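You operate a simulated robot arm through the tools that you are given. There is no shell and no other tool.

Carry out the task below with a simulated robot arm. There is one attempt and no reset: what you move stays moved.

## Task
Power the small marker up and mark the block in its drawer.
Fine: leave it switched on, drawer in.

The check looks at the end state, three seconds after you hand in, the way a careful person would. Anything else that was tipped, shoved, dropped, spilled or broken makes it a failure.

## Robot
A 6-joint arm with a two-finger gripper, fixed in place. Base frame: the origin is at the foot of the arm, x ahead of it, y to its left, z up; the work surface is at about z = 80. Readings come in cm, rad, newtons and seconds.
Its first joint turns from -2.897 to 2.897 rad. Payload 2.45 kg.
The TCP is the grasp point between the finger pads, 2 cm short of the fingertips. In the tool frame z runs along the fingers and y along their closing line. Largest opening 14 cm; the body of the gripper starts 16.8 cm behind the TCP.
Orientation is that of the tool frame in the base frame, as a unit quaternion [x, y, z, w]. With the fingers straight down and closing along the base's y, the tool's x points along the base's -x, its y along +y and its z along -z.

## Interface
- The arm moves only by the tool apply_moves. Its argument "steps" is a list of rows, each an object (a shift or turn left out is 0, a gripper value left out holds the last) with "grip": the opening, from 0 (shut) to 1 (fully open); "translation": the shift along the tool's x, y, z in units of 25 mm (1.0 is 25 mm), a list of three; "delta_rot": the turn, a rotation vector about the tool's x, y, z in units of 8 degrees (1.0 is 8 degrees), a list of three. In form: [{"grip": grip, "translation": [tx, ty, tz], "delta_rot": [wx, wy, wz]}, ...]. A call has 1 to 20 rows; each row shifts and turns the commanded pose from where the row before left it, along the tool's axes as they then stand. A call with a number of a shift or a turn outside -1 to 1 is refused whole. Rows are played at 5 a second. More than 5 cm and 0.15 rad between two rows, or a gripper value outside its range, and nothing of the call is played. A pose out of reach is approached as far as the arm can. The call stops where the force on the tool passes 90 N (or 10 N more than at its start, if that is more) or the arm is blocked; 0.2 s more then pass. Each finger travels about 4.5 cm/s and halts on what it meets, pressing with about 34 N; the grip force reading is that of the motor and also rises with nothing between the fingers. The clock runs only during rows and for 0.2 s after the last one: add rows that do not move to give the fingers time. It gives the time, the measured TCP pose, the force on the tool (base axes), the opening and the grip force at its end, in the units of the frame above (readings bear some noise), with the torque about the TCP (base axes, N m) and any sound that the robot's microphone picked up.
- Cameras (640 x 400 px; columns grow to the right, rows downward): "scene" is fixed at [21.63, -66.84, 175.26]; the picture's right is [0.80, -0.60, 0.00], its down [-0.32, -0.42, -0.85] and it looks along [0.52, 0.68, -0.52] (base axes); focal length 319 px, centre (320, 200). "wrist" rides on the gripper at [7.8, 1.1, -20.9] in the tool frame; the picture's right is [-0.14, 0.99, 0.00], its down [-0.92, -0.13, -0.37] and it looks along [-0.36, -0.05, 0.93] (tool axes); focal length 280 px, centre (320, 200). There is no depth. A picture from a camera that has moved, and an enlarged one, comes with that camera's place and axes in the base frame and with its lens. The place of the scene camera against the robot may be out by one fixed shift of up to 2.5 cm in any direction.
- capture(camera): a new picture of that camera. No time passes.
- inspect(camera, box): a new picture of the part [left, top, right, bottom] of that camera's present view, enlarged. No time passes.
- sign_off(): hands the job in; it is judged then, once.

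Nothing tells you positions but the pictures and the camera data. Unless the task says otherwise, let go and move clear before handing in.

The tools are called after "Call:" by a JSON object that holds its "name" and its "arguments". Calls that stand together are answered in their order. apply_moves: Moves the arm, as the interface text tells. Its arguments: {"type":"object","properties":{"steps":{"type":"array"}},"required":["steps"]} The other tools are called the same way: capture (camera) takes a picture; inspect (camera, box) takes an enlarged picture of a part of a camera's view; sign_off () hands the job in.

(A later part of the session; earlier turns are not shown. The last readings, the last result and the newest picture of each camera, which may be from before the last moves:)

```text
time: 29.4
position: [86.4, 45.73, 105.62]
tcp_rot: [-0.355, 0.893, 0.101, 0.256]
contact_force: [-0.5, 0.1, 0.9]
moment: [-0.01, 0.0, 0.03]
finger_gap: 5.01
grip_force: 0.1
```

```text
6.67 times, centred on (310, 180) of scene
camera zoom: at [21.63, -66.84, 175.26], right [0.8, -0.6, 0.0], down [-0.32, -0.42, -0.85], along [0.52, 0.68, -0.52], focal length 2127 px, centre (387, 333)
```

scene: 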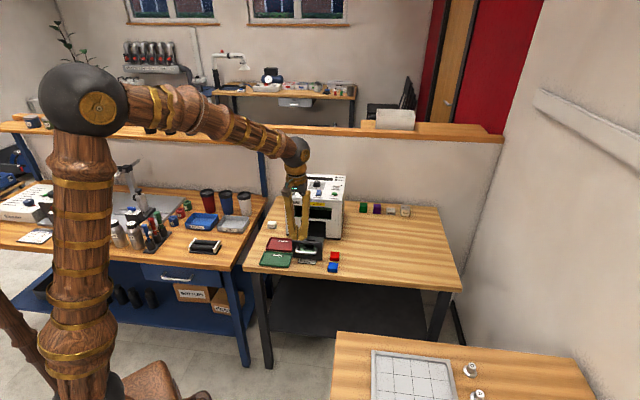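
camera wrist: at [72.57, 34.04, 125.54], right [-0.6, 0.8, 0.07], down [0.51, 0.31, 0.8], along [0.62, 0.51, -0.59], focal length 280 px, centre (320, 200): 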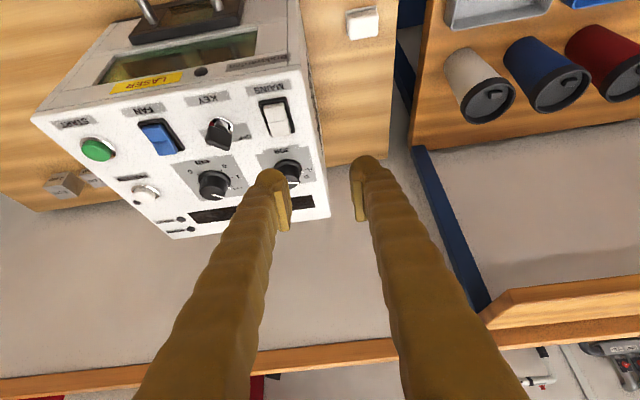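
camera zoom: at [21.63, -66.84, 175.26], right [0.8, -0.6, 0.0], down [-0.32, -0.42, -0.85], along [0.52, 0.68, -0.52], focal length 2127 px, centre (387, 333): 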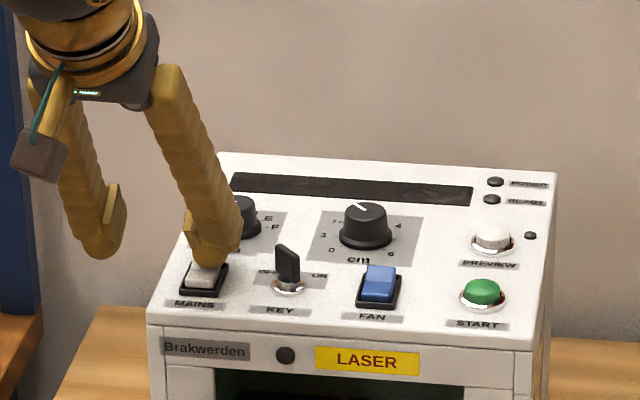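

Call:
{"name": "apply_moves", "arguments": {"steps": [{"translation": [0.053, 0, 0.0848]}, {"translation": [0.053, 0, 0.0848]}, {}]}}

Call:
{"name": "inspect", "arguments": {"camera": "scene", "box": [270, 150, 350, 210]}}

Call:
{"name": "inspect", "arguments": {"camera": "wrist", "box": [160, 70, 400, 220]}}

```text
time: 30.2
position: [86.36, 45.65, 105.33]
tcp_rot: [-0.355, 0.893, 0.102, 0.258]
contact_force: [-8.7, -5.5, 32.0]
moment: [-1.09, -0.47, -0.32]
finger_gap: 5.04
grip_force: 0.2
```

```text
6.67 times, centred on (310, 180) of scene
camera zoom: at [21.63, -66.84, 175.26], right [0.8, -0.6, 0.0], down [-0.32, -0.42, -0.85], along [0.52, 0.68, -0.52], focal length 2127 px, centre (387, 333)
```

zoom: 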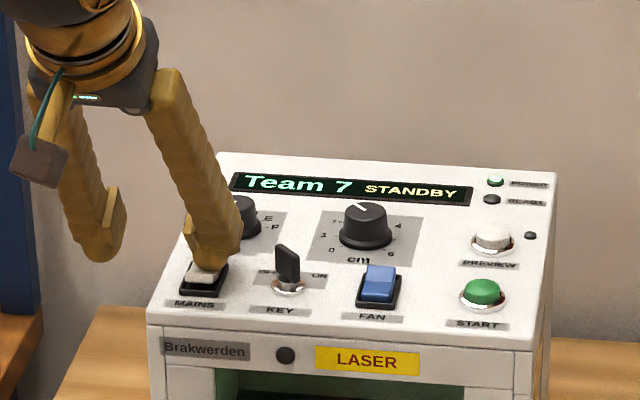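

```text
2.67 times, centred on (280, 145) of wrist
camera zoom: at [72.77, 34.29, 118.91], right [-0.6, 0.8, 0.07], down [0.51, 0.31, 0.8], along [0.62, 0.52, -0.59], focal length 748 px, centre (427, 347)
```

zoom: 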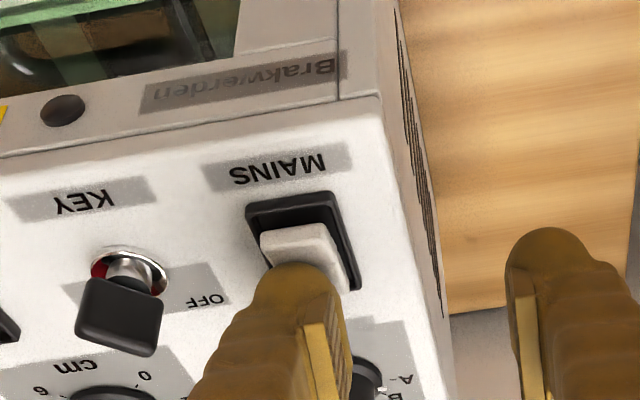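

MAINS is on: the display reads "Team 7 STANDBY" and the POWER lamp is lit. Next is the KEY, whose blade lies along base y at about (91.9, 38.2), z 103–105. I'll rise and swing the tool so the fingers close along base x.

Call:
{"name": "apply_moves", "arguments": {"steps": [{"translation": [-0.461, 0, -0.738]}, {"translation": [-0.461, 0, -0.738]}, {"translation": [-0.461, 0, -0.738]}, {"translation": [-0.461, 0, -0.738]}, {"delta_rot": [-0.5136, 0, -0.8217], "grip": 0.143}, {"delta_rot": [-0.5136, 0, -0.8217]}, {"delta_rot": [-0.5136, 0, -0.8217]}, {"delta_rot": [-0.5136, 0, -0.8217]}, {"delta_rot": [-0.5136, 0, -0.8217]}, {"delta_rot": [-0.5136, 0, -0.8217]}, {}]}}

Call:
{"name": "capture", "arguments": {"camera": "wrist"}}

Call:
{"name": "inspect", "arguments": {"camera": "scene", "box": [260, 130, 360, 215]}}

```text
time: 32.6
position: [86.41, 45.66, 113.74]
tcp_rot: [-0.679, 0.68, 0.195, 0.195]
contact_force: [-0.4, -0.6, -0.2]
moment: [0.02, 0.0, 0.04]
finger_gap: 1.99
grip_force: 0.0
```

```text
taken
camera wrist: at [85.33, 27.97, 127.39], right [-0.99, 0.12, 0.07], down [0.13, 0.59, 0.8], along [0.05, 0.8, -0.59], focal length 280 px, centre (320, 200)
```

wrist: 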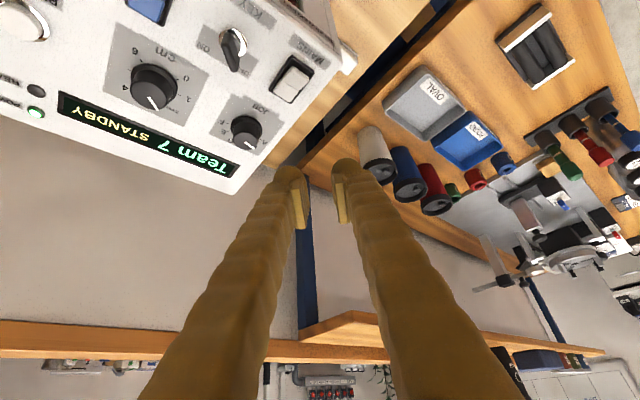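

```text
4.71 times, centred on (310, 172) of scene
camera zoom: at [21.63, -66.84, 175.26], right [0.8, -0.6, 0.0], down [-0.32, -0.42, -0.85], along [0.52, 0.68, -0.52], focal length 1502 px, centre (367, 329)
```

zoom: 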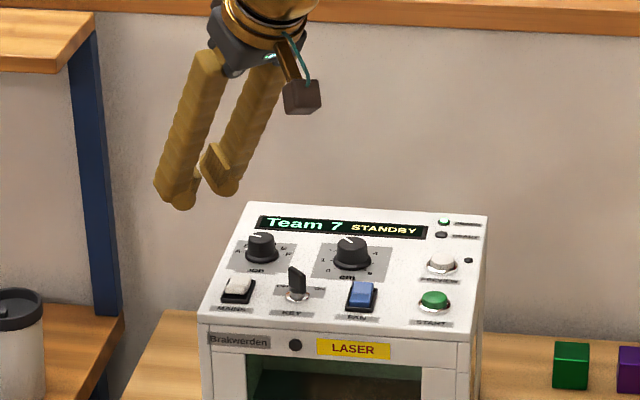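

Call:
{"name": "inspect", "arguments": {"camera": "wrist", "box": [190, 0, 318, 80]}}

```text
5.00 times, centred on (254, 40) of wrist
camera zoom: at [85.33, 27.97, 127.39], right [-0.99, 0.12, 0.07], down [0.13, 0.59, 0.8], along [0.05, 0.8, -0.59], focal length 1402 px, centre (650, 1000)
```

zoom: 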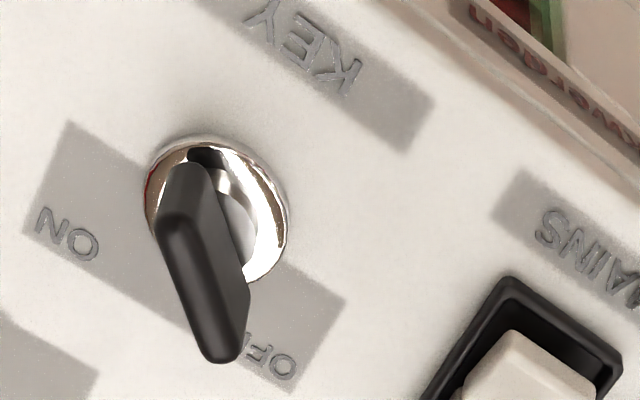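

The key axis is confirmed at about (91.9, 38.15), with the blade top at z≈105.2 and the blade along base y. I'll move above it and check alignment before descending.

Call:
{"name": "apply_moves", "arguments": {"steps": [{"translation": [0.847, -0.551, -0.058]}, {"translation": [0.847, -0.551, -0.058]}, {"translation": [0.847, -0.551, -0.058]}, {"translation": [0.847, -0.551, -0.058]}, {}]}}

Call:
{"name": "inspect", "arguments": {"camera": "wrist", "box": [230, 80, 410, 220]}}

Call:
{"name": "inspect", "arguments": {"camera": "scene", "box": [270, 140, 350, 210]}}

```text
time: 33.8
position: [91.98, 38.23, 109.84]
tcp_rot: [-0.678, 0.681, 0.195, 0.195]
contact_force: [-0.2, 0.3, 0.2]
moment: [-0.02, 0.02, 0.0]
finger_gap: 1.98
grip_force: 0.1
```

```text
2.86 times, centred on (320, 150) of wrist
camera zoom: at [90.83, 20.46, 123.45], right [-0.99, 0.12, 0.07], down [0.13, 0.59, 0.8], along [0.05, 0.8, -0.59], focal length 801 px, centre (320, 343)
```

zoom: 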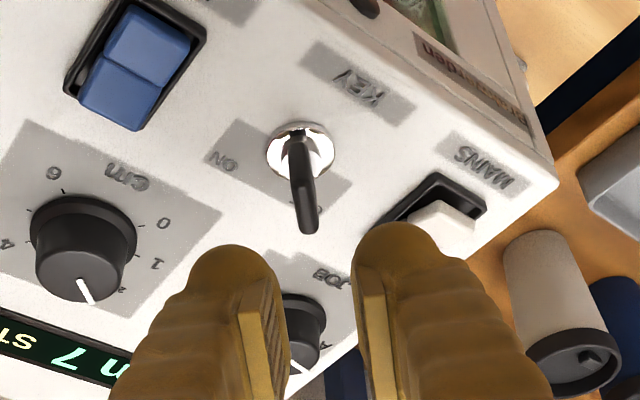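

```text
5.71 times, centred on (310, 175) of scene
camera zoom: at [21.63, -66.84, 175.26], right [0.8, -0.6, 0.0], down [-0.32, -0.42, -0.85], along [0.52, 0.68, -0.52], focal length 1823 px, centre (377, 343)
```

zoom: 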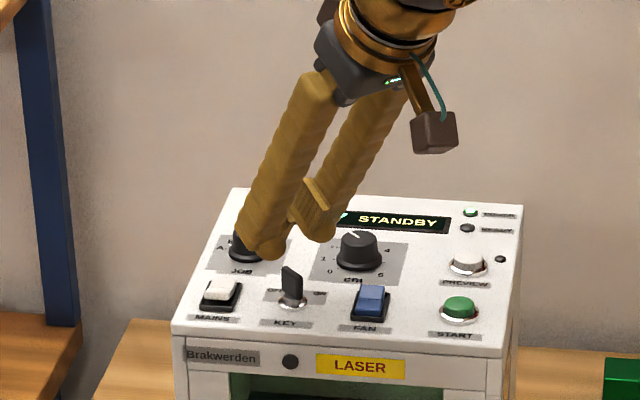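

Call:
{"name": "apply_moves", "arguments": {"steps": [{"translation": [0.28, -0.009, 0.397]}, {"translation": [0.28, -0.009, 0.397]}, {"translation": [0.28, -0.009, 0.397]}, {}]}}

Call:
{"name": "inspect", "arguments": {"camera": "wrist", "box": [250, 110, 390, 210]}}

Call:
{"name": "inspect", "arguments": {"camera": "scene", "box": [280, 165, 340, 210]}}

```text
time: 34.8
position: [92.04, 37.9, 106.25]
tcp_rot: [-0.679, 0.68, 0.194, 0.195]
contact_force: [0.4, -0.2, 0.3]
moment: [-0.03, 0.01, 0.01]
finger_gap: 1.99
grip_force: 0.1
```

```text
4.00 times, centred on (320, 160) of wrist
camera zoom: at [90.88, 20.22, 119.77], right [-0.99, 0.12, 0.07], down [0.13, 0.59, 0.8], along [0.05, 0.8, -0.59], focal length 1122 px, centre (320, 360)
```

zoom: 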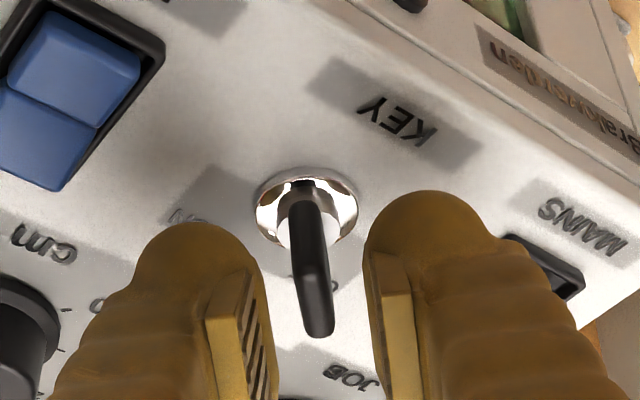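

```text
8.89 times, centred on (310, 188) of scene
camera zoom: at [21.63, -66.84, 175.26], right [0.8, -0.6, 0.0], down [-0.32, -0.42, -0.85], along [0.52, 0.68, -0.52], focal length 2836 px, centre (409, 311)
```

zoom: 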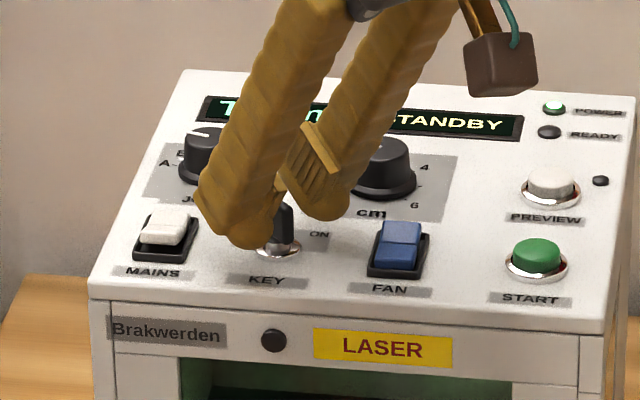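

The fingers straddle the blade well centred. I'll lower a little more, then close on the blade.

Call:
{"name": "apply_moves", "arguments": {"steps": [{"translation": [0.102, 0, 0.164]}, {"translation": [0.102, 0, 0.164]}, {"translation": [0.09, 0, 0.144]}, {}]}}

Call:
{"name": "inspect", "arguments": {"camera": "wrist", "box": [250, 110, 390, 210]}}

```text
time: 35.8
position: [91.85, 37.86, 104.7]
tcp_rot: [-0.679, 0.68, 0.195, 0.195]
contact_force: [0.0, -0.2, -0.6]
moment: [-0.01, -0.03, -0.01]
finger_gap: 2.01
grip_force: 0.0
```

```text
4.00 times, centred on (320, 160) of wrist
camera zoom: at [90.84, 20.21, 118.39], right [-0.99, 0.12, 0.07], down [0.13, 0.59, 0.8], along [0.05, 0.8, -0.59], focal length 1122 px, centre (320, 360)
```

zoom: 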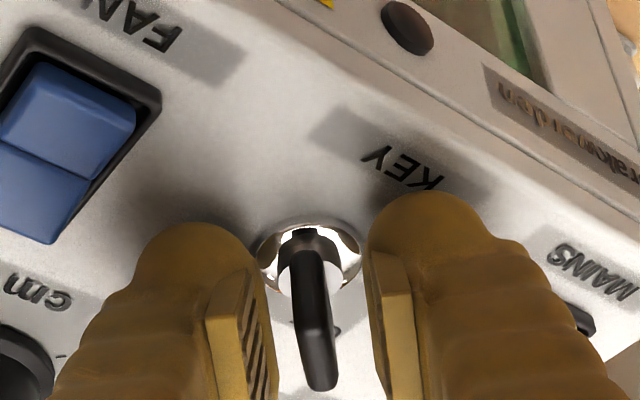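

Call:
{"name": "apply_moves", "arguments": {"steps": [{"grip": 0.08}, {"grip": 0.03}, {"grip": 0.0}, {}, {}]}}

Call:
{"name": "inspect", "arguments": {"camera": "wrist", "box": [250, 110, 390, 210]}}

```text
time: 37.0
position: [92.08, 37.91, 104.75]
tcp_rot: [-0.679, 0.68, 0.195, 0.195]
contact_force: [26.2, 6.2, -3.3]
moment: [0.02, -0.24, -0.1]
finger_gap: 0.61
grip_force: 34.7
```

```text
4.00 times, centred on (320, 160) of wrist
camera zoom: at [90.91, 20.21, 118.38], right [-0.99, 0.12, 0.07], down [0.13, 0.58, 0.8], along [0.05, 0.8, -0.59], focal length 1122 px, centre (320, 360)
```

zoom: 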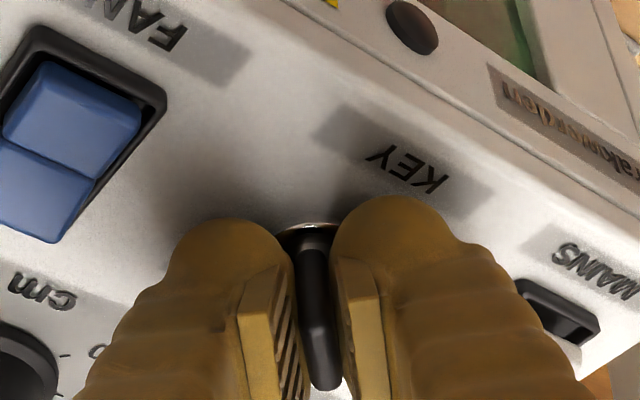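

I've gripped the blade at a 0.6 cm gap, with a slight sideways load. I'll shift a millimetre or so to relieve it before turning.

Call:
{"name": "apply_moves", "arguments": {"steps": [{"translation": [0, -0.05, 0]}, {}]}}

```text
time: 37.6
position: [92.14, 37.96, 104.72]
tcp_rot: [0.68, -0.679, -0.196, -0.195]
contact_force: [4.0, -1.0, -0.4]
moment: [-0.05, -0.04, -0.04]
finger_gap: 0.63
grip_force: 34.4
```

Load relieved. Now I'll turn the key clockwise about the vertical in small steps.

Call:
{"name": "apply_moves", "arguments": {"steps": [{"delta_rot": [0.3975, 0, 0.636]}, {"delta_rot": [0.3975, 0, 0.636]}, {"delta_rot": [0.3975, 0, 0.636]}, {"delta_rot": [0.3975, 0, 0.636]}, {}]}}

Call:
{"name": "inspect", "arguments": {"camera": "wrist", "box": [220, 90, 420, 220]}}

Call:
{"name": "inspect", "arguments": {"camera": "scene", "box": [270, 150, 350, 210]}}

```text
time: 38.8
position: [91.95, 37.9, 104.73]
tcp_rot: [-0.522, 0.807, 0.151, 0.231]
contact_force: [-53.1, -15.6, 5.4]
moment: [-0.18, 0.56, 0.21]
finger_gap: 0.62
grip_force: 34.2
```

```text
3.08 times, centred on (320, 155) of wrist
camera zoom: at [83.75, 22.25, 118.4], right [-0.86, 0.51, 0.08], down [0.36, 0.48, 0.8], along [0.37, 0.71, -0.6], focal length 863 px, centre (320, 338)
```

zoom: 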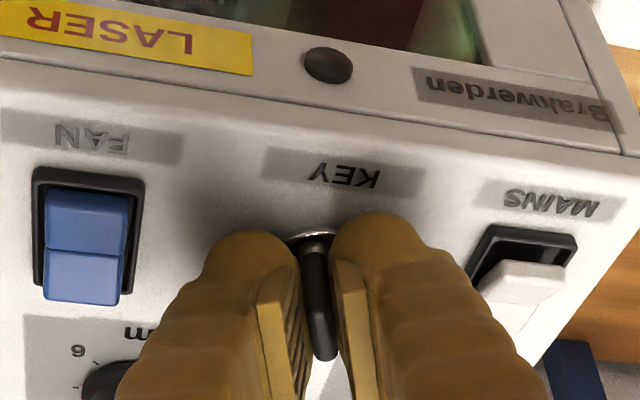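

```text
6.67 times, centred on (310, 180) of scene
camera zoom: at [21.63, -66.84, 175.26], right [0.8, -0.6, 0.0], down [-0.32, -0.42, -0.85], along [0.52, 0.68, -0.52], focal length 2127 px, centre (387, 333)
```

zoom: 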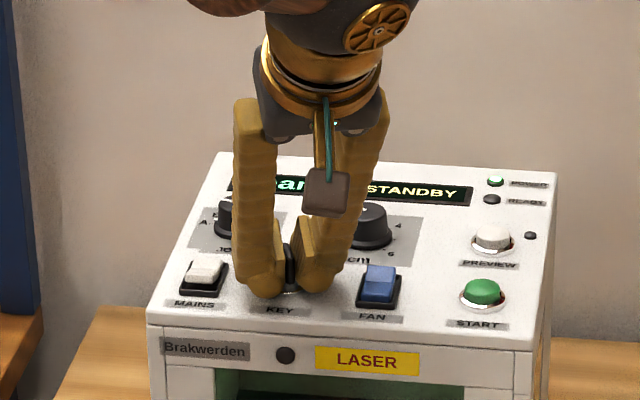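

The key is turning with the gripper. The side load shows the true axis is about 4 mm beyond my TCP, so I'll relieve it and keep turning with a small orbit correction.

Call:
{"name": "apply_moves", "arguments": {"steps": [{"translation": [0, 0.08, 0]}, {}]}}

```text
time: 39.4
position: [91.95, 38.04, 104.7]
tcp_rot: [-0.523, 0.807, 0.15, 0.231]
contact_force: [-30.7, -13.5, -3.1]
moment: [-0.16, 0.35, 0.1]
finger_gap: 0.61
grip_force: 34.6
```

Call:
{"name": "apply_moves", "arguments": {"steps": [{"translation": [0.034, 0.04, -0.021]}, {}]}}

```text
time: 40.0
position: [91.98, 37.94, 104.79]
tcp_rot: [-0.523, 0.806, 0.15, 0.232]
contact_force: [11.7, 6.8, -12.8]
moment: [0.1, -0.12, -0.04]
finger_gap: 0.63
grip_force: 34.3
```

Call:
{"name": "apply_moves", "arguments": {"steps": [{"delta_rot": [0.3975, 0, 0.636], "translation": [0, 0.022, 0]}, {"delta_rot": [0.3975, 0, 0.636], "translation": [0, 0.022, 0]}, {"delta_rot": [0.3975, 0, 0.636], "translation": [0, 0.022, 0]}, {"delta_rot": [0.3975, 0, 0.636], "translation": [0, 0.022, 0]}, {}]}}

Call:
{"name": "inspect", "arguments": {"camera": "scene", "box": [270, 150, 350, 210]}}

```text
time: 41.2
position: [91.8, 38.08, 104.86]
tcp_rot: [-0.343, 0.898, 0.099, 0.258]
contact_force: [33.9, -3.5, 0.9]
moment: [-0.01, -0.32, -0.14]
finger_gap: 0.63
grip_force: 34.2
```

```text
6.67 times, centred on (310, 180) of scene
camera zoom: at [21.63, -66.84, 175.26], right [0.8, -0.6, 0.0], down [-0.32, -0.42, -0.85], along [0.52, 0.68, -0.52], focal length 2127 px, centre (387, 333)
```

zoom: 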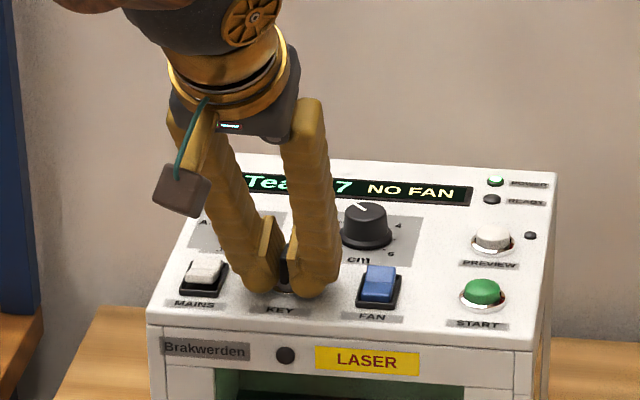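

The display changed to "NO FAN", so the key is registering as ON. I'll continue the turn to its full ON position, relieving the side loads as I go.

Call:
{"name": "apply_moves", "arguments": {"steps": [{"translation": [-0.017, -0.025, 0.011]}, {"delta_rot": [0.3975, 0, 0.636], "translation": [0, 0.008, 0]}, {"delta_rot": [0.3975, 0, 0.636], "translation": [0, 0.008, 0]}, {"delta_rot": [0.3975, 0, 0.636], "translation": [0, 0.008, 0]}, {}]}}

```text
time: 42.4
position: [91.75, 38.11, 104.93]
tcp_rot: [-0.198, 0.941, 0.057, 0.27]
contact_force: [6.8, -6.9, 13.7]
moment: [-0.01, -0.15, -0.06]
finger_gap: 0.61
grip_force: 34.5
```

Call:
{"name": "apply_moves", "arguments": {"steps": [{"delta_rot": [0.3975, 0, 0.636], "translation": [0, 0.012, 0]}, {"delta_rot": [0.3975, 0, 0.636], "translation": [0, 0.012, 0]}, {}]}}

Call:
{"name": "inspect", "arguments": {"camera": "wrist", "box": [220, 90, 420, 220]}}

```text
time: 43.2
position: [91.56, 38.21, 104.76]
tcp_rot: [-0.099, 0.956, 0.028, 0.274]
contact_force: [5.4, 2.2, 14.9]
moment: [0.09, -0.28, -0.01]
finger_gap: 0.6
grip_force: 34.0
```

```text
3.08 times, centred on (320, 155) of wrist
camera zoom: at [74.09, 35.65, 118.44], right [-0.09, 0.99, 0.07], down [0.6, -0.01, 0.8], along [0.8, 0.12, -0.59], focal length 863 px, centre (320, 338)
```

zoom: 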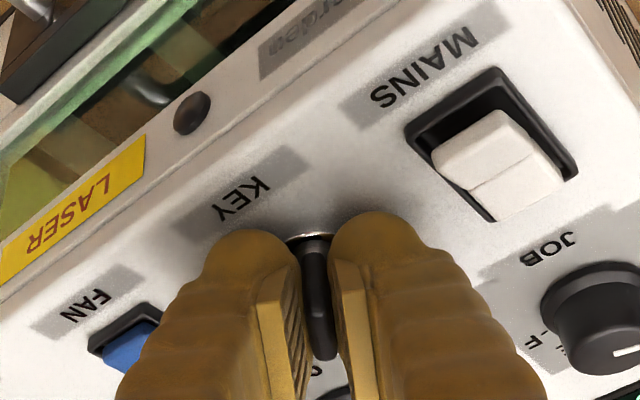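

Call:
{"name": "apply_moves", "arguments": {"steps": [{"delta_rot": [0.2, 0, 0.318], "translation": [0, 0.008, 0]}, {"delta_rot": [0.2, 0, 0.318], "translation": [0, 0.008, 0]}, {}]}}

```text
time: 44.0
position: [91.57, 38.21, 104.73]
tcp_rot: [-0.05, 0.96, 0.014, 0.277]
contact_force: [4.1, 9.0, 19.5]
moment: [0.08, -0.25, 0.03]
finger_gap: 0.59
grip_force: 34.4
```

Call:
{"name": "apply_moves", "arguments": {"steps": [{"delta_rot": [0.2, 0, 0.318], "translation": [0, 0.006, 0]}, {"delta_rot": [0.2, 0, 0.318], "translation": [0, 0.006, 0]}, {}]}}

Call:
{"name": "inspect", "arguments": {"camera": "scene", "box": [270, 150, 350, 210]}}

```text
time: 44.8
position: [91.6, 38.26, 104.8]
tcp_rot: [0.001, 0.961, -0.001, 0.276]
contact_force: [8.1, 14.8, 17.5]
moment: [0.11, -0.33, 0.12]
finger_gap: 0.58
grip_force: 34.6
```

```text
6.67 times, centred on (310, 180) of scene
camera zoom: at [21.63, -66.84, 175.26], right [0.8, -0.6, 0.0], down [-0.32, -0.42, -0.85], along [0.52, 0.68, -0.52], focal length 2127 px, centre (387, 333)
```

zoom: 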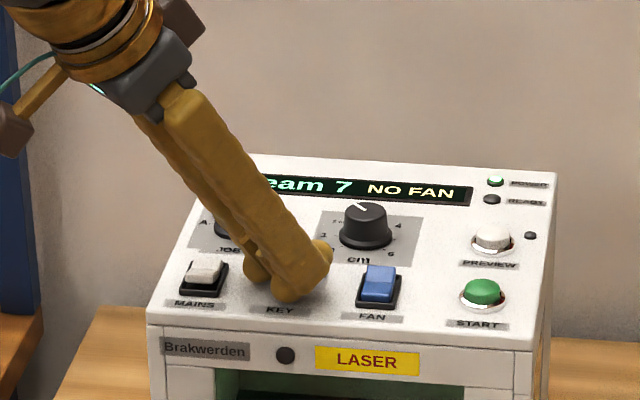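

The key has turned the full 90° to ON. I'll release with a small opening so the fingers stay clear of MAINS, and rise straight up.

Call:
{"name": "apply_moves", "arguments": {"steps": [{"grip": 0.12}, {"grip": 0.12}, {"grip": 0.12}]}}

Call:
{"name": "apply_moves", "arguments": {"steps": [{"translation": [-0.106, 0, -0.17]}, {"translation": [-0.212, 0, -0.339]}, {"translation": [-0.424, 0, -0.678]}, {"translation": [-0.424, 0, -0.678]}, {"translation": [-0.424, 0, -0.678]}, {"translation": [-0.424, 0, -0.678]}, {}]}}

Call:
{"name": "inspect", "arguments": {"camera": "wrist", "box": [120, 40, 420, 230]}}

Call:
{"name": "inspect", "arguments": {"camera": "scene", "box": [270, 150, 350, 210]}}

```text
time: 45.6
position: [91.68, 38.19, 104.76]
tcp_rot: [0.001, 0.962, -0.002, 0.275]
contact_force: [0.1, 0.2, 0.0]
moment: [0.01, -0.02, -0.04]
finger_gap: 1.69
grip_force: 0.1
```

```text
time: 47.2
position: [91.62, 38.23, 114.31]
tcp_rot: [0.001, 0.961, 0.0, 0.275]
contact_force: [-0.1, -1.1, 0.0]
moment: [-0.02, -0.03, -0.02]
finger_gap: 1.69
grip_force: 0.1
```

```text
2.11 times, centred on (270, 135) of wrist
camera zoom: at [73.88, 39.39, 127.91], right [0.12, 0.99, 0.07], down [0.59, -0.13, 0.8], along [0.8, -0.05, -0.6], focal length 590 px, centre (425, 337)
```

zoom: 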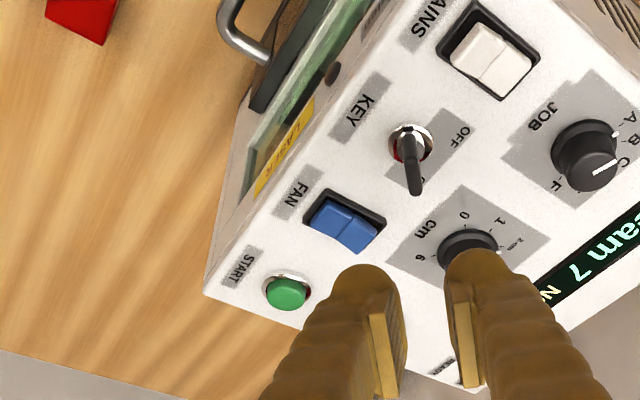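

```text
6.67 times, centred on (310, 180) of scene
camera zoom: at [21.63, -66.84, 175.26], right [0.8, -0.6, 0.0], down [-0.32, -0.42, -0.85], along [0.52, 0.68, -0.52], focal length 2127 px, centre (387, 333)
```

zoom: 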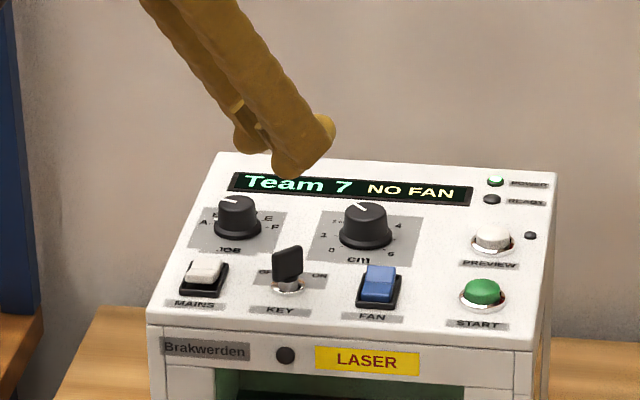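

KEY is ON and the display asks for the fan. Next is FAN's rear half at about u=94.2, v=41.75. I'll open to 9 cm so the left finger presses FAN while the right finger hangs beyond START, off the machine's right side.

Call:
{"name": "apply_moves", "arguments": {"steps": [{"delta_rot": [-0.48, 0, -0.7685], "grip": 0.643}, {"delta_rot": [-0.48, 0, -0.7685]}, {"delta_rot": [-0.48, 0, -0.7685]}, {"delta_rot": [-0.48, 0, -0.7685]}, {"delta_rot": [-0.48, 0, -0.7685]}, {"delta_rot": [-0.48, 0, -0.7685]}, {"translation": [-0.11, -0.949, 0.069]}, {"translation": [-0.11, -0.949, 0.069]}, {"translation": [-0.11, -0.949, 0.069]}, {"translation": [-0.11, -0.949, 0.069]}, {"translation": [-0.11, -0.949, 0.069]}, {}]}}

Call:
{"name": "inspect", "arguments": {"camera": "wrist", "box": [200, 40, 500, 230]}}

Call:
{"name": "inspect", "arguments": {"camera": "scene", "box": [270, 140, 370, 215]}}

```text
time: 49.8
position: [100.85, 30.79, 114.27]
tcp_rot: [-0.355, 0.893, 0.102, 0.256]
contact_force: [-0.3, 0.1, -0.3]
moment: [0.02, -0.01, 0.01]
finger_gap: 9.01
grip_force: 0.0
```

```text
2.11 times, centred on (350, 135) of wrist
camera zoom: at [87.27, 19.44, 128.0], right [-0.6, 0.8, 0.07], down [0.51, 0.31, 0.8], along [0.62, 0.51, -0.6], focal length 590 px, centre (257, 337)
```

zoom: 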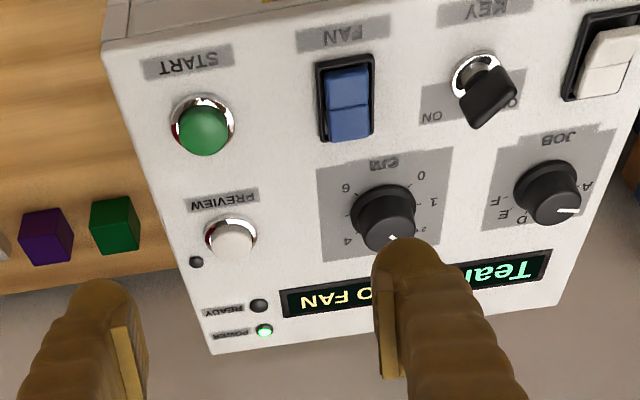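

```text
5.33 times, centred on (320, 178) of scene
camera zoom: at [21.63, -66.84, 175.26], right [0.8, -0.6, 0.0], down [-0.32, -0.42, -0.85], along [0.52, 0.68, -0.52], focal length 1702 px, centre (320, 320)
```

zoom: 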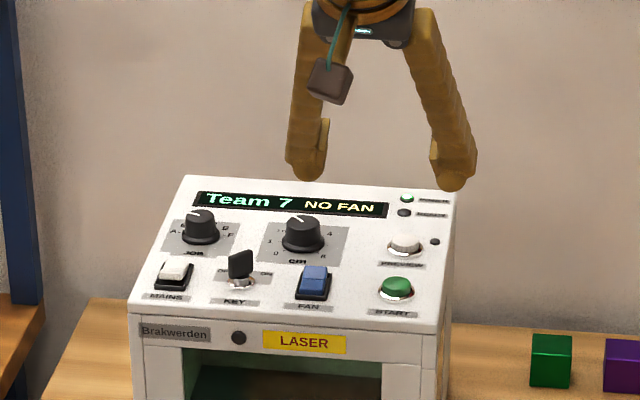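

Call:
{"name": "apply_moves", "arguments": {"steps": [{"translation": [0.4225, -0.006, 0.676]}, {"translation": [0.4225, -0.006, 0.676]}, {"translation": [0.4225, -0.006, 0.676]}, {"translation": [0.4225, -0.006, 0.676]}, {}]}}

Call:
{"name": "inspect", "arguments": {"camera": "wrist", "box": [200, 40, 500, 230]}}

Call:
{"name": "inspect", "arguments": {"camera": "scene", "box": [280, 150, 360, 210]}}

```text
time: 51.0
position: [100.99, 30.77, 106.34]
tcp_rot: [-0.355, 0.893, 0.101, 0.257]
contact_force: [0.1, -0.3, 0.8]
moment: [0.0, -0.02, 0.0]
finger_gap: 9.02
grip_force: 0.1
```

```text
2.11 times, centred on (350, 135) of wrist
camera zoom: at [87.36, 19.33, 119.92], right [-0.6, 0.8, 0.07], down [0.51, 0.31, 0.8], along [0.62, 0.51, -0.6], focal length 590 px, centre (257, 337)
```

zoom: 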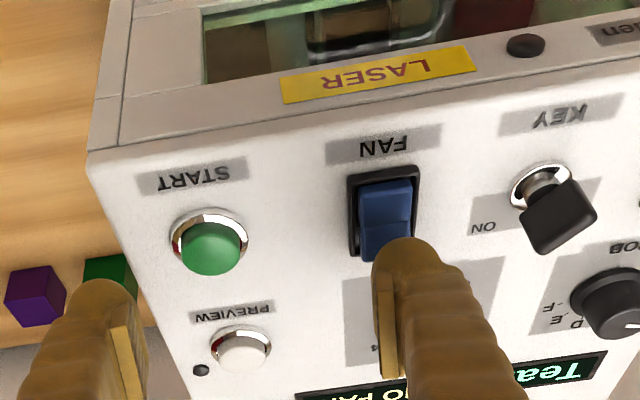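

```text
6.67 times, centred on (320, 180) of scene
camera zoom: at [21.63, -66.84, 175.26], right [0.8, -0.6, 0.0], down [-0.32, -0.42, -0.85], along [0.52, 0.68, -0.52], focal length 2127 px, centre (320, 333)
```

zoom: 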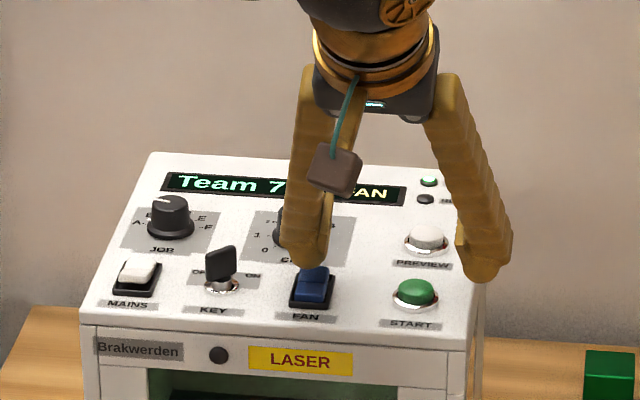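

Aligned over FAN's rear half, and nothing else is under the fingers. Pressing down in small steps.

Call:
{"name": "apply_moves", "arguments": {"steps": [{"translation": [0.053, 0, 0.0848]}, {"translation": [0.053, 0, 0.0848]}, {"translation": [0.053, 0, 0.0848]}, {"translation": [0.053, 0, 0.0848]}, {"translation": [0.053, 0, 0.0848]}, {}]}}

Call:
{"name": "inspect", "arguments": {"camera": "scene", "box": [280, 150, 360, 210]}}

```text
time: 52.4
position: [101.11, 30.83, 105.2]
tcp_rot: [-0.355, 0.893, 0.101, 0.257]
contact_force: [-0.5, -1.1, 11.8]
moment: [0.37, 0.45, 0.09]
finger_gap: 9.02
grip_force: 0.4
```

```text
6.67 times, centred on (320, 180) of scene
camera zoom: at [21.63, -66.84, 175.26], right [0.8, -0.6, 0.0], down [-0.32, -0.42, -0.85], along [0.52, 0.68, -0.52], focal length 2127 px, centre (320, 333)
```

zoom: 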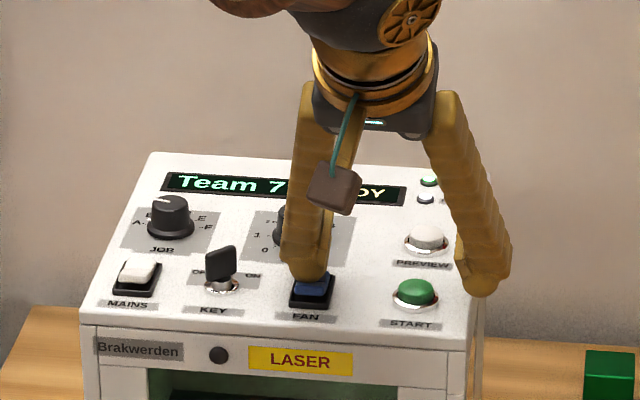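

The display now ends in "DY" (READY) and the second lamp looks lit. I'll lift off and confirm.

Call:
{"name": "apply_moves", "arguments": {"steps": [{"translation": [-0.212, 0, -0.339]}, {"translation": [-0.424, 0, -0.678]}, {"translation": [-0.424, 0, -0.678]}, {"translation": [-0.424, 0, -0.678]}, {"translation": [-0.424, 0, -0.678]}, {}]}}

Call:
{"name": "inspect", "arguments": {"camera": "scene", "box": [280, 160, 360, 220]}}

Call:
{"name": "inspect", "arguments": {"camera": "wrist", "box": [200, 40, 500, 230]}}

Call:
{"name": "capture", "arguments": {"camera": "wrist"}}

```text
time: 53.8
position: [100.98, 30.7, 114.0]
tcp_rot: [-0.356, 0.893, 0.102, 0.256]
contact_force: [-0.3, -0.3, -0.1]
moment: [0.01, 0.04, -0.02]
finger_gap: 8.99
grip_force: 0.1
```

```text
6.67 times, centred on (320, 190) of scene
camera zoom: at [21.63, -66.84, 175.26], right [0.8, -0.6, 0.0], down [-0.32, -0.42, -0.85], along [0.52, 0.68, -0.52], focal length 2127 px, centre (320, 267)
```

zoom: 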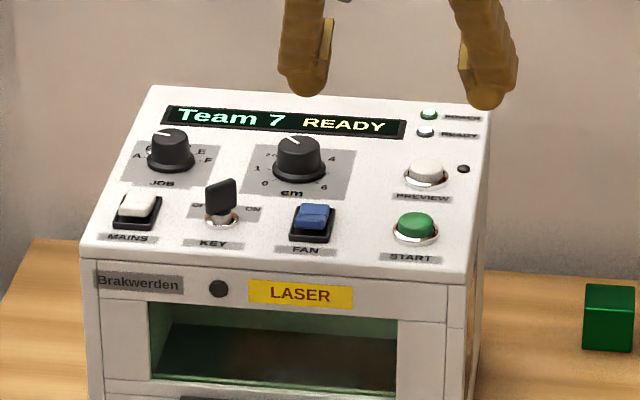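

```text
2.11 times, centred on (350, 135) of wrist
camera zoom: at [87.35, 19.38, 127.74], right [-0.6, 0.8, 0.07], down [0.51, 0.31, 0.8], along [0.62, 0.51, -0.6], focal length 590 px, centre (257, 337)
```

zoom: 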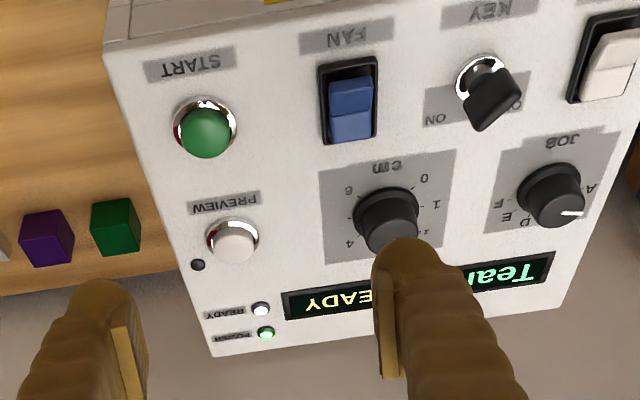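

```text
taken
camera wrist: at [87.35, 19.38, 127.74], right [-0.6, 0.8, 0.07], down [0.51, 0.31, 0.8], along [0.62, 0.51, -0.6], focal length 280 px, centre (320, 200)
```

wrist: 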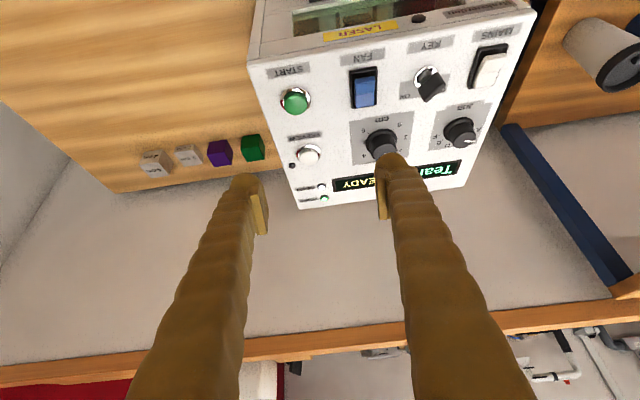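

Everything is READY. Since marking is one-shot, I'll check the cm dial and the job once more before START.

Call:
{"name": "inspect", "arguments": {"camera": "scene", "box": [308, 174, 328, 188]}}

Call:
{"name": "inspect", "arguments": {"camera": "scene", "box": [290, 172, 338, 192]}}

Call:
{"name": "inspect", "arguments": {"camera": "wrist", "box": [345, 110, 425, 165]}}

```text
16.00 times, centred on (318, 181) of scene
camera zoom: at [21.63, -66.84, 175.26], right [0.8, -0.6, 0.0], down [-0.32, -0.42, -0.85], along [0.52, 0.68, -0.52], focal length 5106 px, centre (352, 504)
```

zoom: 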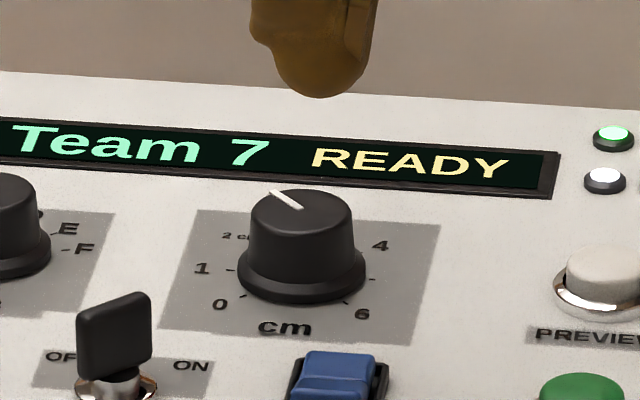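

```text
13.33 times, centred on (314, 182) of scene
camera zoom: at [21.63, -66.84, 175.26], right [0.8, -0.6, 0.0], down [-0.32, -0.42, -0.85], along [0.52, 0.68, -0.52], focal length 4255 px, centre (400, 440)
```

zoom: 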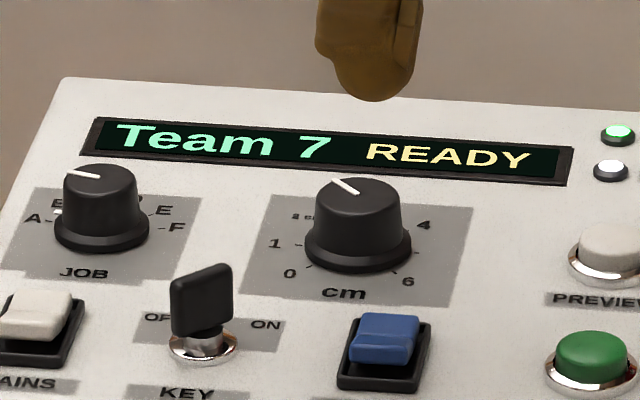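

```text
7.27 times, centred on (385, 138) of wrist
camera zoom: at [87.35, 19.38, 127.74], right [-0.6, 0.8, 0.07], down [0.51, 0.31, 0.8], along [0.62, 0.51, -0.6], focal length 2039 px, centre (-153, 654)
```

zoom: 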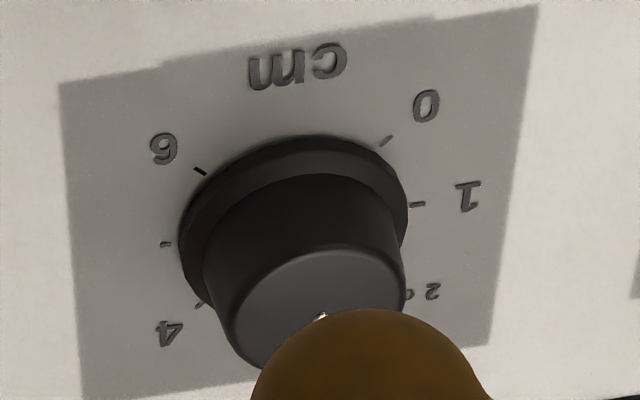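

The job reads Team 7, and the cm pointer measures exactly at 2, matching the ~2 cm block. START is at about (101.2, 28.9). I'll use the left finger there with the right finger hanging off the machine's side.

Call:
{"name": "apply_moves", "arguments": {"steps": [{"translation": [0.133, -0.628, -0.083], "grip": 0.286}, {"translation": [0.133, -0.628, -0.083]}, {"translation": [0.133, -0.628, -0.083]}, {}, {"translation": [0.3815, 0, 0.6105]}, {"translation": [0.3815, 0, 0.6105]}, {"translation": [0.3815, 0, 0.6105]}, {"translation": [0.3815, 0, 0.6105]}, {}]}}

Call:
{"name": "inspect", "arguments": {"camera": "wrist", "box": [200, 60, 500, 230]}}

Call:
{"name": "inspect", "arguments": {"camera": "scene", "box": [290, 150, 370, 210]}}

```text
time: 55.8
position: [103.28, 26.51, 106.97]
tcp_rot: [-0.355, 0.893, 0.102, 0.256]
contact_force: [0.1, -0.4, 0.4]
moment: [0.02, 0.01, 0.04]
finger_gap: 3.98
grip_force: 0.0
```

```text
2.13 times, centred on (350, 145) of wrist
camera zoom: at [89.73, 15.16, 120.51], right [-0.6, 0.8, 0.07], down [0.51, 0.31, 0.8], along [0.62, 0.51, -0.6], focal length 598 px, centre (256, 317)
```

zoom: 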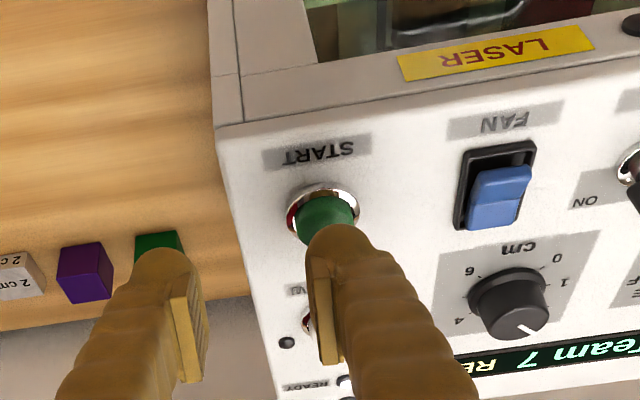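

```text
6.67 times, centred on (330, 180) of scene
camera zoom: at [21.63, -66.84, 175.26], right [0.8, -0.6, 0.0], down [-0.32, -0.42, -0.85], along [0.52, 0.68, -0.52], focal length 2127 px, centre (253, 333)
```

zoom: 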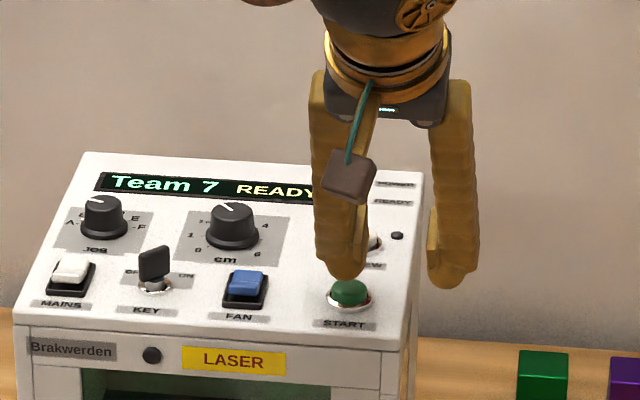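

Call:
{"name": "apply_moves", "arguments": {"steps": [{"translation": [0.053, 0, 0.0848]}, {"translation": [0.053, 0, 0.0848]}, {"translation": [0.053, 0, 0.0848]}, {"translation": [0.053, 0, 0.0848]}, {"translation": [0.053, 0, 0.0848]}, {}]}}

Call:
{"name": "inspect", "arguments": {"camera": "scene", "box": [290, 150, 370, 210]}}

```text
time: 57.2
position: [103.42, 26.53, 105.75]
tcp_rot: [-0.354, 0.894, 0.101, 0.256]
contact_force: [0.0, -0.1, -0.4]
moment: [0.01, -0.01, 0.02]
finger_gap: 4.0
grip_force: 0.0
```

```text
6.67 times, centred on (330, 180) of scene
camera zoom: at [21.63, -66.84, 175.26], right [0.8, -0.6, 0.0], down [-0.32, -0.42, -0.85], along [0.52, 0.68, -0.52], focal length 2127 px, centre (253, 333)
```

zoom: 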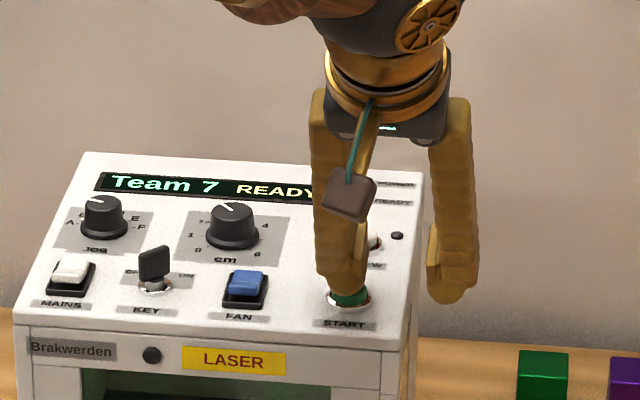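

Call:
{"name": "apply_moves", "arguments": {"steps": [{"translation": [0.053, 0, 0.0848]}, {"translation": [0.053, 0, 0.0848]}, {}]}}

Call:
{"name": "inspect", "arguments": {"camera": "scene", "box": [290, 150, 370, 210]}}

```text
time: 58.0
position: [103.34, 26.61, 105.27]
tcp_rot: [-0.356, 0.893, 0.102, 0.256]
contact_force: [1.3, 0.5, 1.2]
moment: [0.07, 0.01, -0.05]
finger_gap: 3.97
grip_force: 0.2
heard: click
```

```text
6.67 times, centred on (330, 180) of scene
camera zoom: at [21.63, -66.84, 175.26], right [0.8, -0.6, 0.0], down [-0.32, -0.42, -0.85], along [0.52, 0.68, -0.52], focal length 2127 px, centre (253, 333)
```

zoom: 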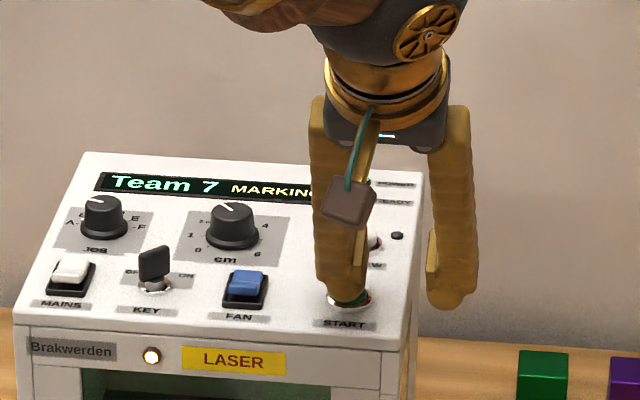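

I heard a click and the display says MARKING, with the indicator lit. I'll lift straight off the button and wait for it to finish.

Call:
{"name": "apply_moves", "arguments": {"steps": [{"translation": [-0.106, 0, -0.17]}, {"translation": [-0.424, 0, -0.678]}, {"translation": [-0.424, 0, -0.678]}, {"translation": [-0.424, 0, -0.678]}, {"translation": [-0.424, 0, -0.678]}, {}]}}

Call:
{"name": "inspect", "arguments": {"camera": "scene", "box": [280, 165, 360, 225]}}

```text
time: 59.4
position: [103.38, 26.46, 113.6]
tcp_rot: [-0.355, 0.894, 0.102, 0.255]
contact_force: [0.7, -0.2, 0.1]
moment: [0.01, 0.02, 0.03]
finger_gap: 3.97
grip_force: 0.0
```

```text
6.67 times, centred on (320, 195) of scene
camera zoom: at [21.63, -66.84, 175.26], right [0.8, -0.6, 0.0], down [-0.32, -0.42, -0.85], along [0.52, 0.68, -0.52], focal length 2127 px, centre (320, 233)
```

zoom: 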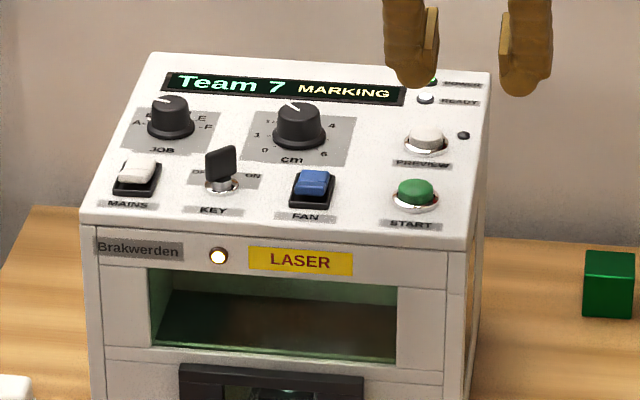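

Marking is in progress. I'll move the arm clear of the machine while waiting.

Call:
{"name": "apply_moves", "arguments": {"steps": [{"translation": [0.3, 0, -0.7]}, {"translation": [0.678, 0, -0.424]}, {"translation": [0.678, 0, -0.424]}, {"translation": [0.678, 0, -0.424]}, {"translation": [0.678, 0, -0.424]}, {"translation": [0.678, 0, -0.424]}, {"translation": [0.678, 0, -0.424]}, {"translation": [0.678, 0, -0.424]}, {"translation": [0.678, 0, -0.424]}, {}, {}, {}, {}, {}, {}, {}, {}, {}, {}, {}]}}

Call:
{"name": "inspect", "arguments": {"camera": "scene", "box": [270, 165, 360, 245]}}

Call:
{"name": "capture", "arguments": {"camera": "wrist"}}

```text
time: 63.6
position: [90.43, 14.43, 114.71]
tcp_rot: [-0.356, 0.893, 0.102, 0.255]
contact_force: [1.0, 0.8, -0.2]
moment: [0.0, -0.01, -0.01]
finger_gap: 4.0
grip_force: 0.1
```

```text
5.00 times, centred on (315, 205) of scene
camera zoom: at [21.63, -66.84, 175.26], right [0.8, -0.6, 0.0], down [-0.32, -0.42, -0.85], along [0.52, 0.68, -0.52], focal length 1596 px, centre (345, 175)
```

zoom: 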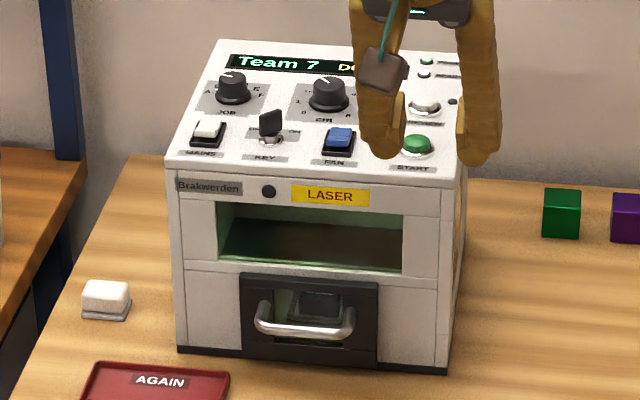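

```text
taken
camera wrist: at [76.89, 3.14, 128.43], right [-0.6, 0.8, 0.07], down [0.51, 0.31, 0.8], along [0.62, 0.51, -0.6], focal length 280 px, centre (320, 200)
```

wrist: 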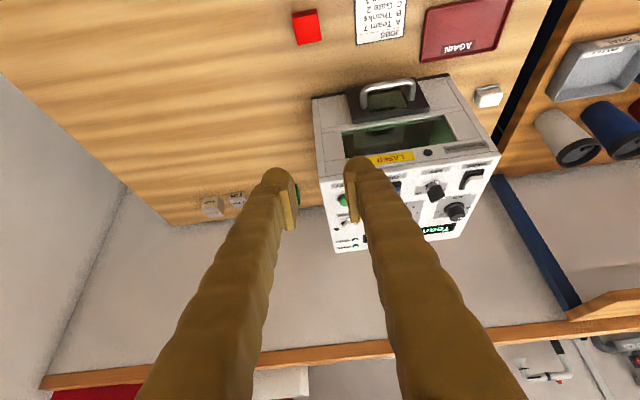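

The display appears to read "DONE". I'll move back further so I can see the full display, and try to see the mark through the drawer and hood windows.

Call:
{"name": "apply_moves", "arguments": {"steps": [{"translation": [0.678, 0.8, -0.424]}, {"translation": [0.678, 0.8, -0.424]}, {"translation": [0.678, 0.8, -0.424]}, {"translation": [0.678, 0.8, -0.424]}, {"translation": [0.678, 0, -0.424]}, {}]}}

Call:
{"name": "inspect", "arguments": {"camera": "scene", "box": [270, 165, 360, 245]}}

Call:
{"name": "inspect", "arguments": {"camera": "scene", "box": [295, 205, 335, 240]}}

Call:
{"name": "capture", "arguments": {"camera": "wrist"}}

```text
time: 65.0
position: [77.71, 13.31, 114.65]
tcp_rot: [-0.355, 0.893, 0.102, 0.256]
contact_force: [0.2, 0.4, 0.0]
moment: [0.0, 0.02, 0.01]
finger_gap: 4.0
grip_force: 0.1
```

```text
5.00 times, centred on (315, 205) of scene
camera zoom: at [21.63, -66.84, 175.26], right [0.8, -0.6, 0.0], down [-0.32, -0.42, -0.85], along [0.52, 0.68, -0.52], focal length 1596 px, centre (345, 175)
```

zoom: 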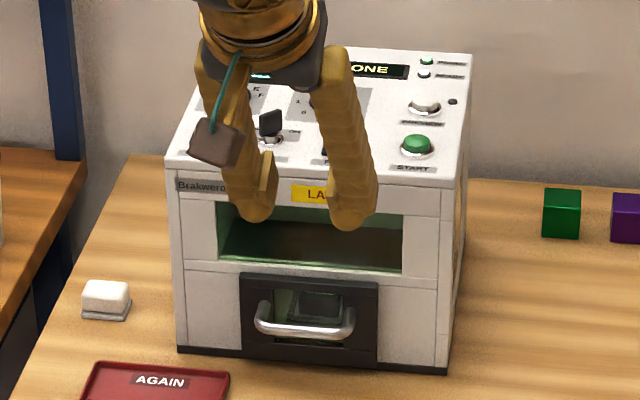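

```text
11.43 times, centred on (315, 222) of scene
camera zoom: at [21.63, -66.84, 175.26], right [0.8, -0.6, 0.0], down [-0.32, -0.42, -0.85], along [0.52, 0.68, -0.52], focal length 3647 px, centre (377, -57)
```

zoom: 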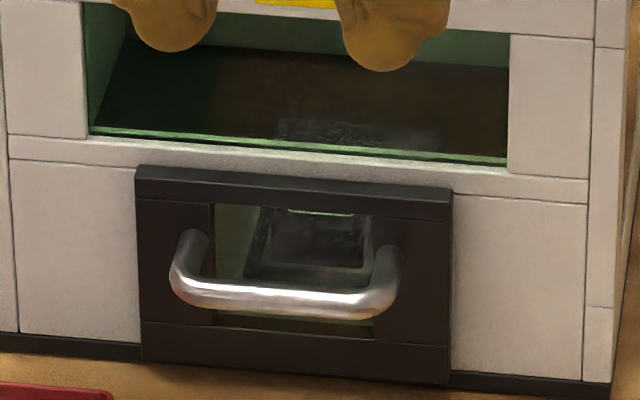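

```text
taken
camera wrist: at [64.09, 2.0, 128.37], right [-0.6, 0.8, 0.07], down [0.51, 0.31, 0.8], along [0.62, 0.51, -0.6], focal length 280 px, centre (320, 200)
```

wrist: 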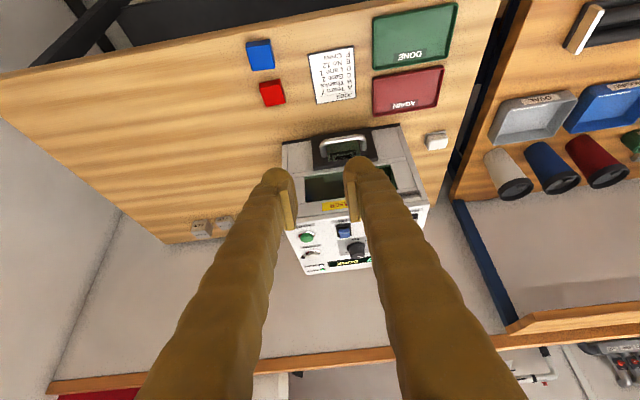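

It says DONE. To confirm the mark without disturbing the drawer, I'll look down through the hood window with the wrist camera, with the tool upright, the fingers wide open, and staying in front of the machine.

Call:
{"name": "apply_moves", "arguments": {"steps": [{"delta_rot": [0, 1, 0], "grip": 0.9}, {"delta_rot": [0, 1, 0]}, {"delta_rot": [0, 1, 0]}, {"delta_rot": [0, 1, 0]}, {"translation": [-0.85, 0.2, 0]}, {"translation": [-0.85, 0.2, 0]}, {"translation": [-0.85, 0.2, 0]}, {"translation": [-0.85, 0.2, 0]}, {"translation": [-0.85, 0.2, 0]}, {"translation": [-0.85, 0.2, 0]}, {"translation": [-0.85, 0.2, 0]}, {"translation": [-0.85, 0.2, 0]}, {}]}}

Call:
{"name": "capture", "arguments": {"camera": "wrist"}}

```text
time: 67.8
position: [87.37, 28.12, 114.65]
tcp_rot: [-0.369, 0.929, 0.001, 0.0]
contact_force: [0.6, -0.1, -0.4]
moment: [0.0, 0.02, 0.01]
finger_gap: 12.61
grip_force: 0.1
```

```text
taken
camera wrist: at [80.99, 23.45, 135.7], right [-0.58, 0.81, 0.0], down [0.76, 0.54, 0.37], along [0.3, 0.21, -0.93], focal length 280 px, centre (320, 200)
```

wrist: 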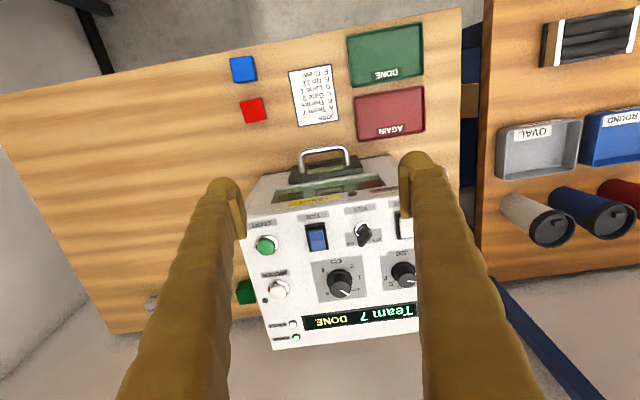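

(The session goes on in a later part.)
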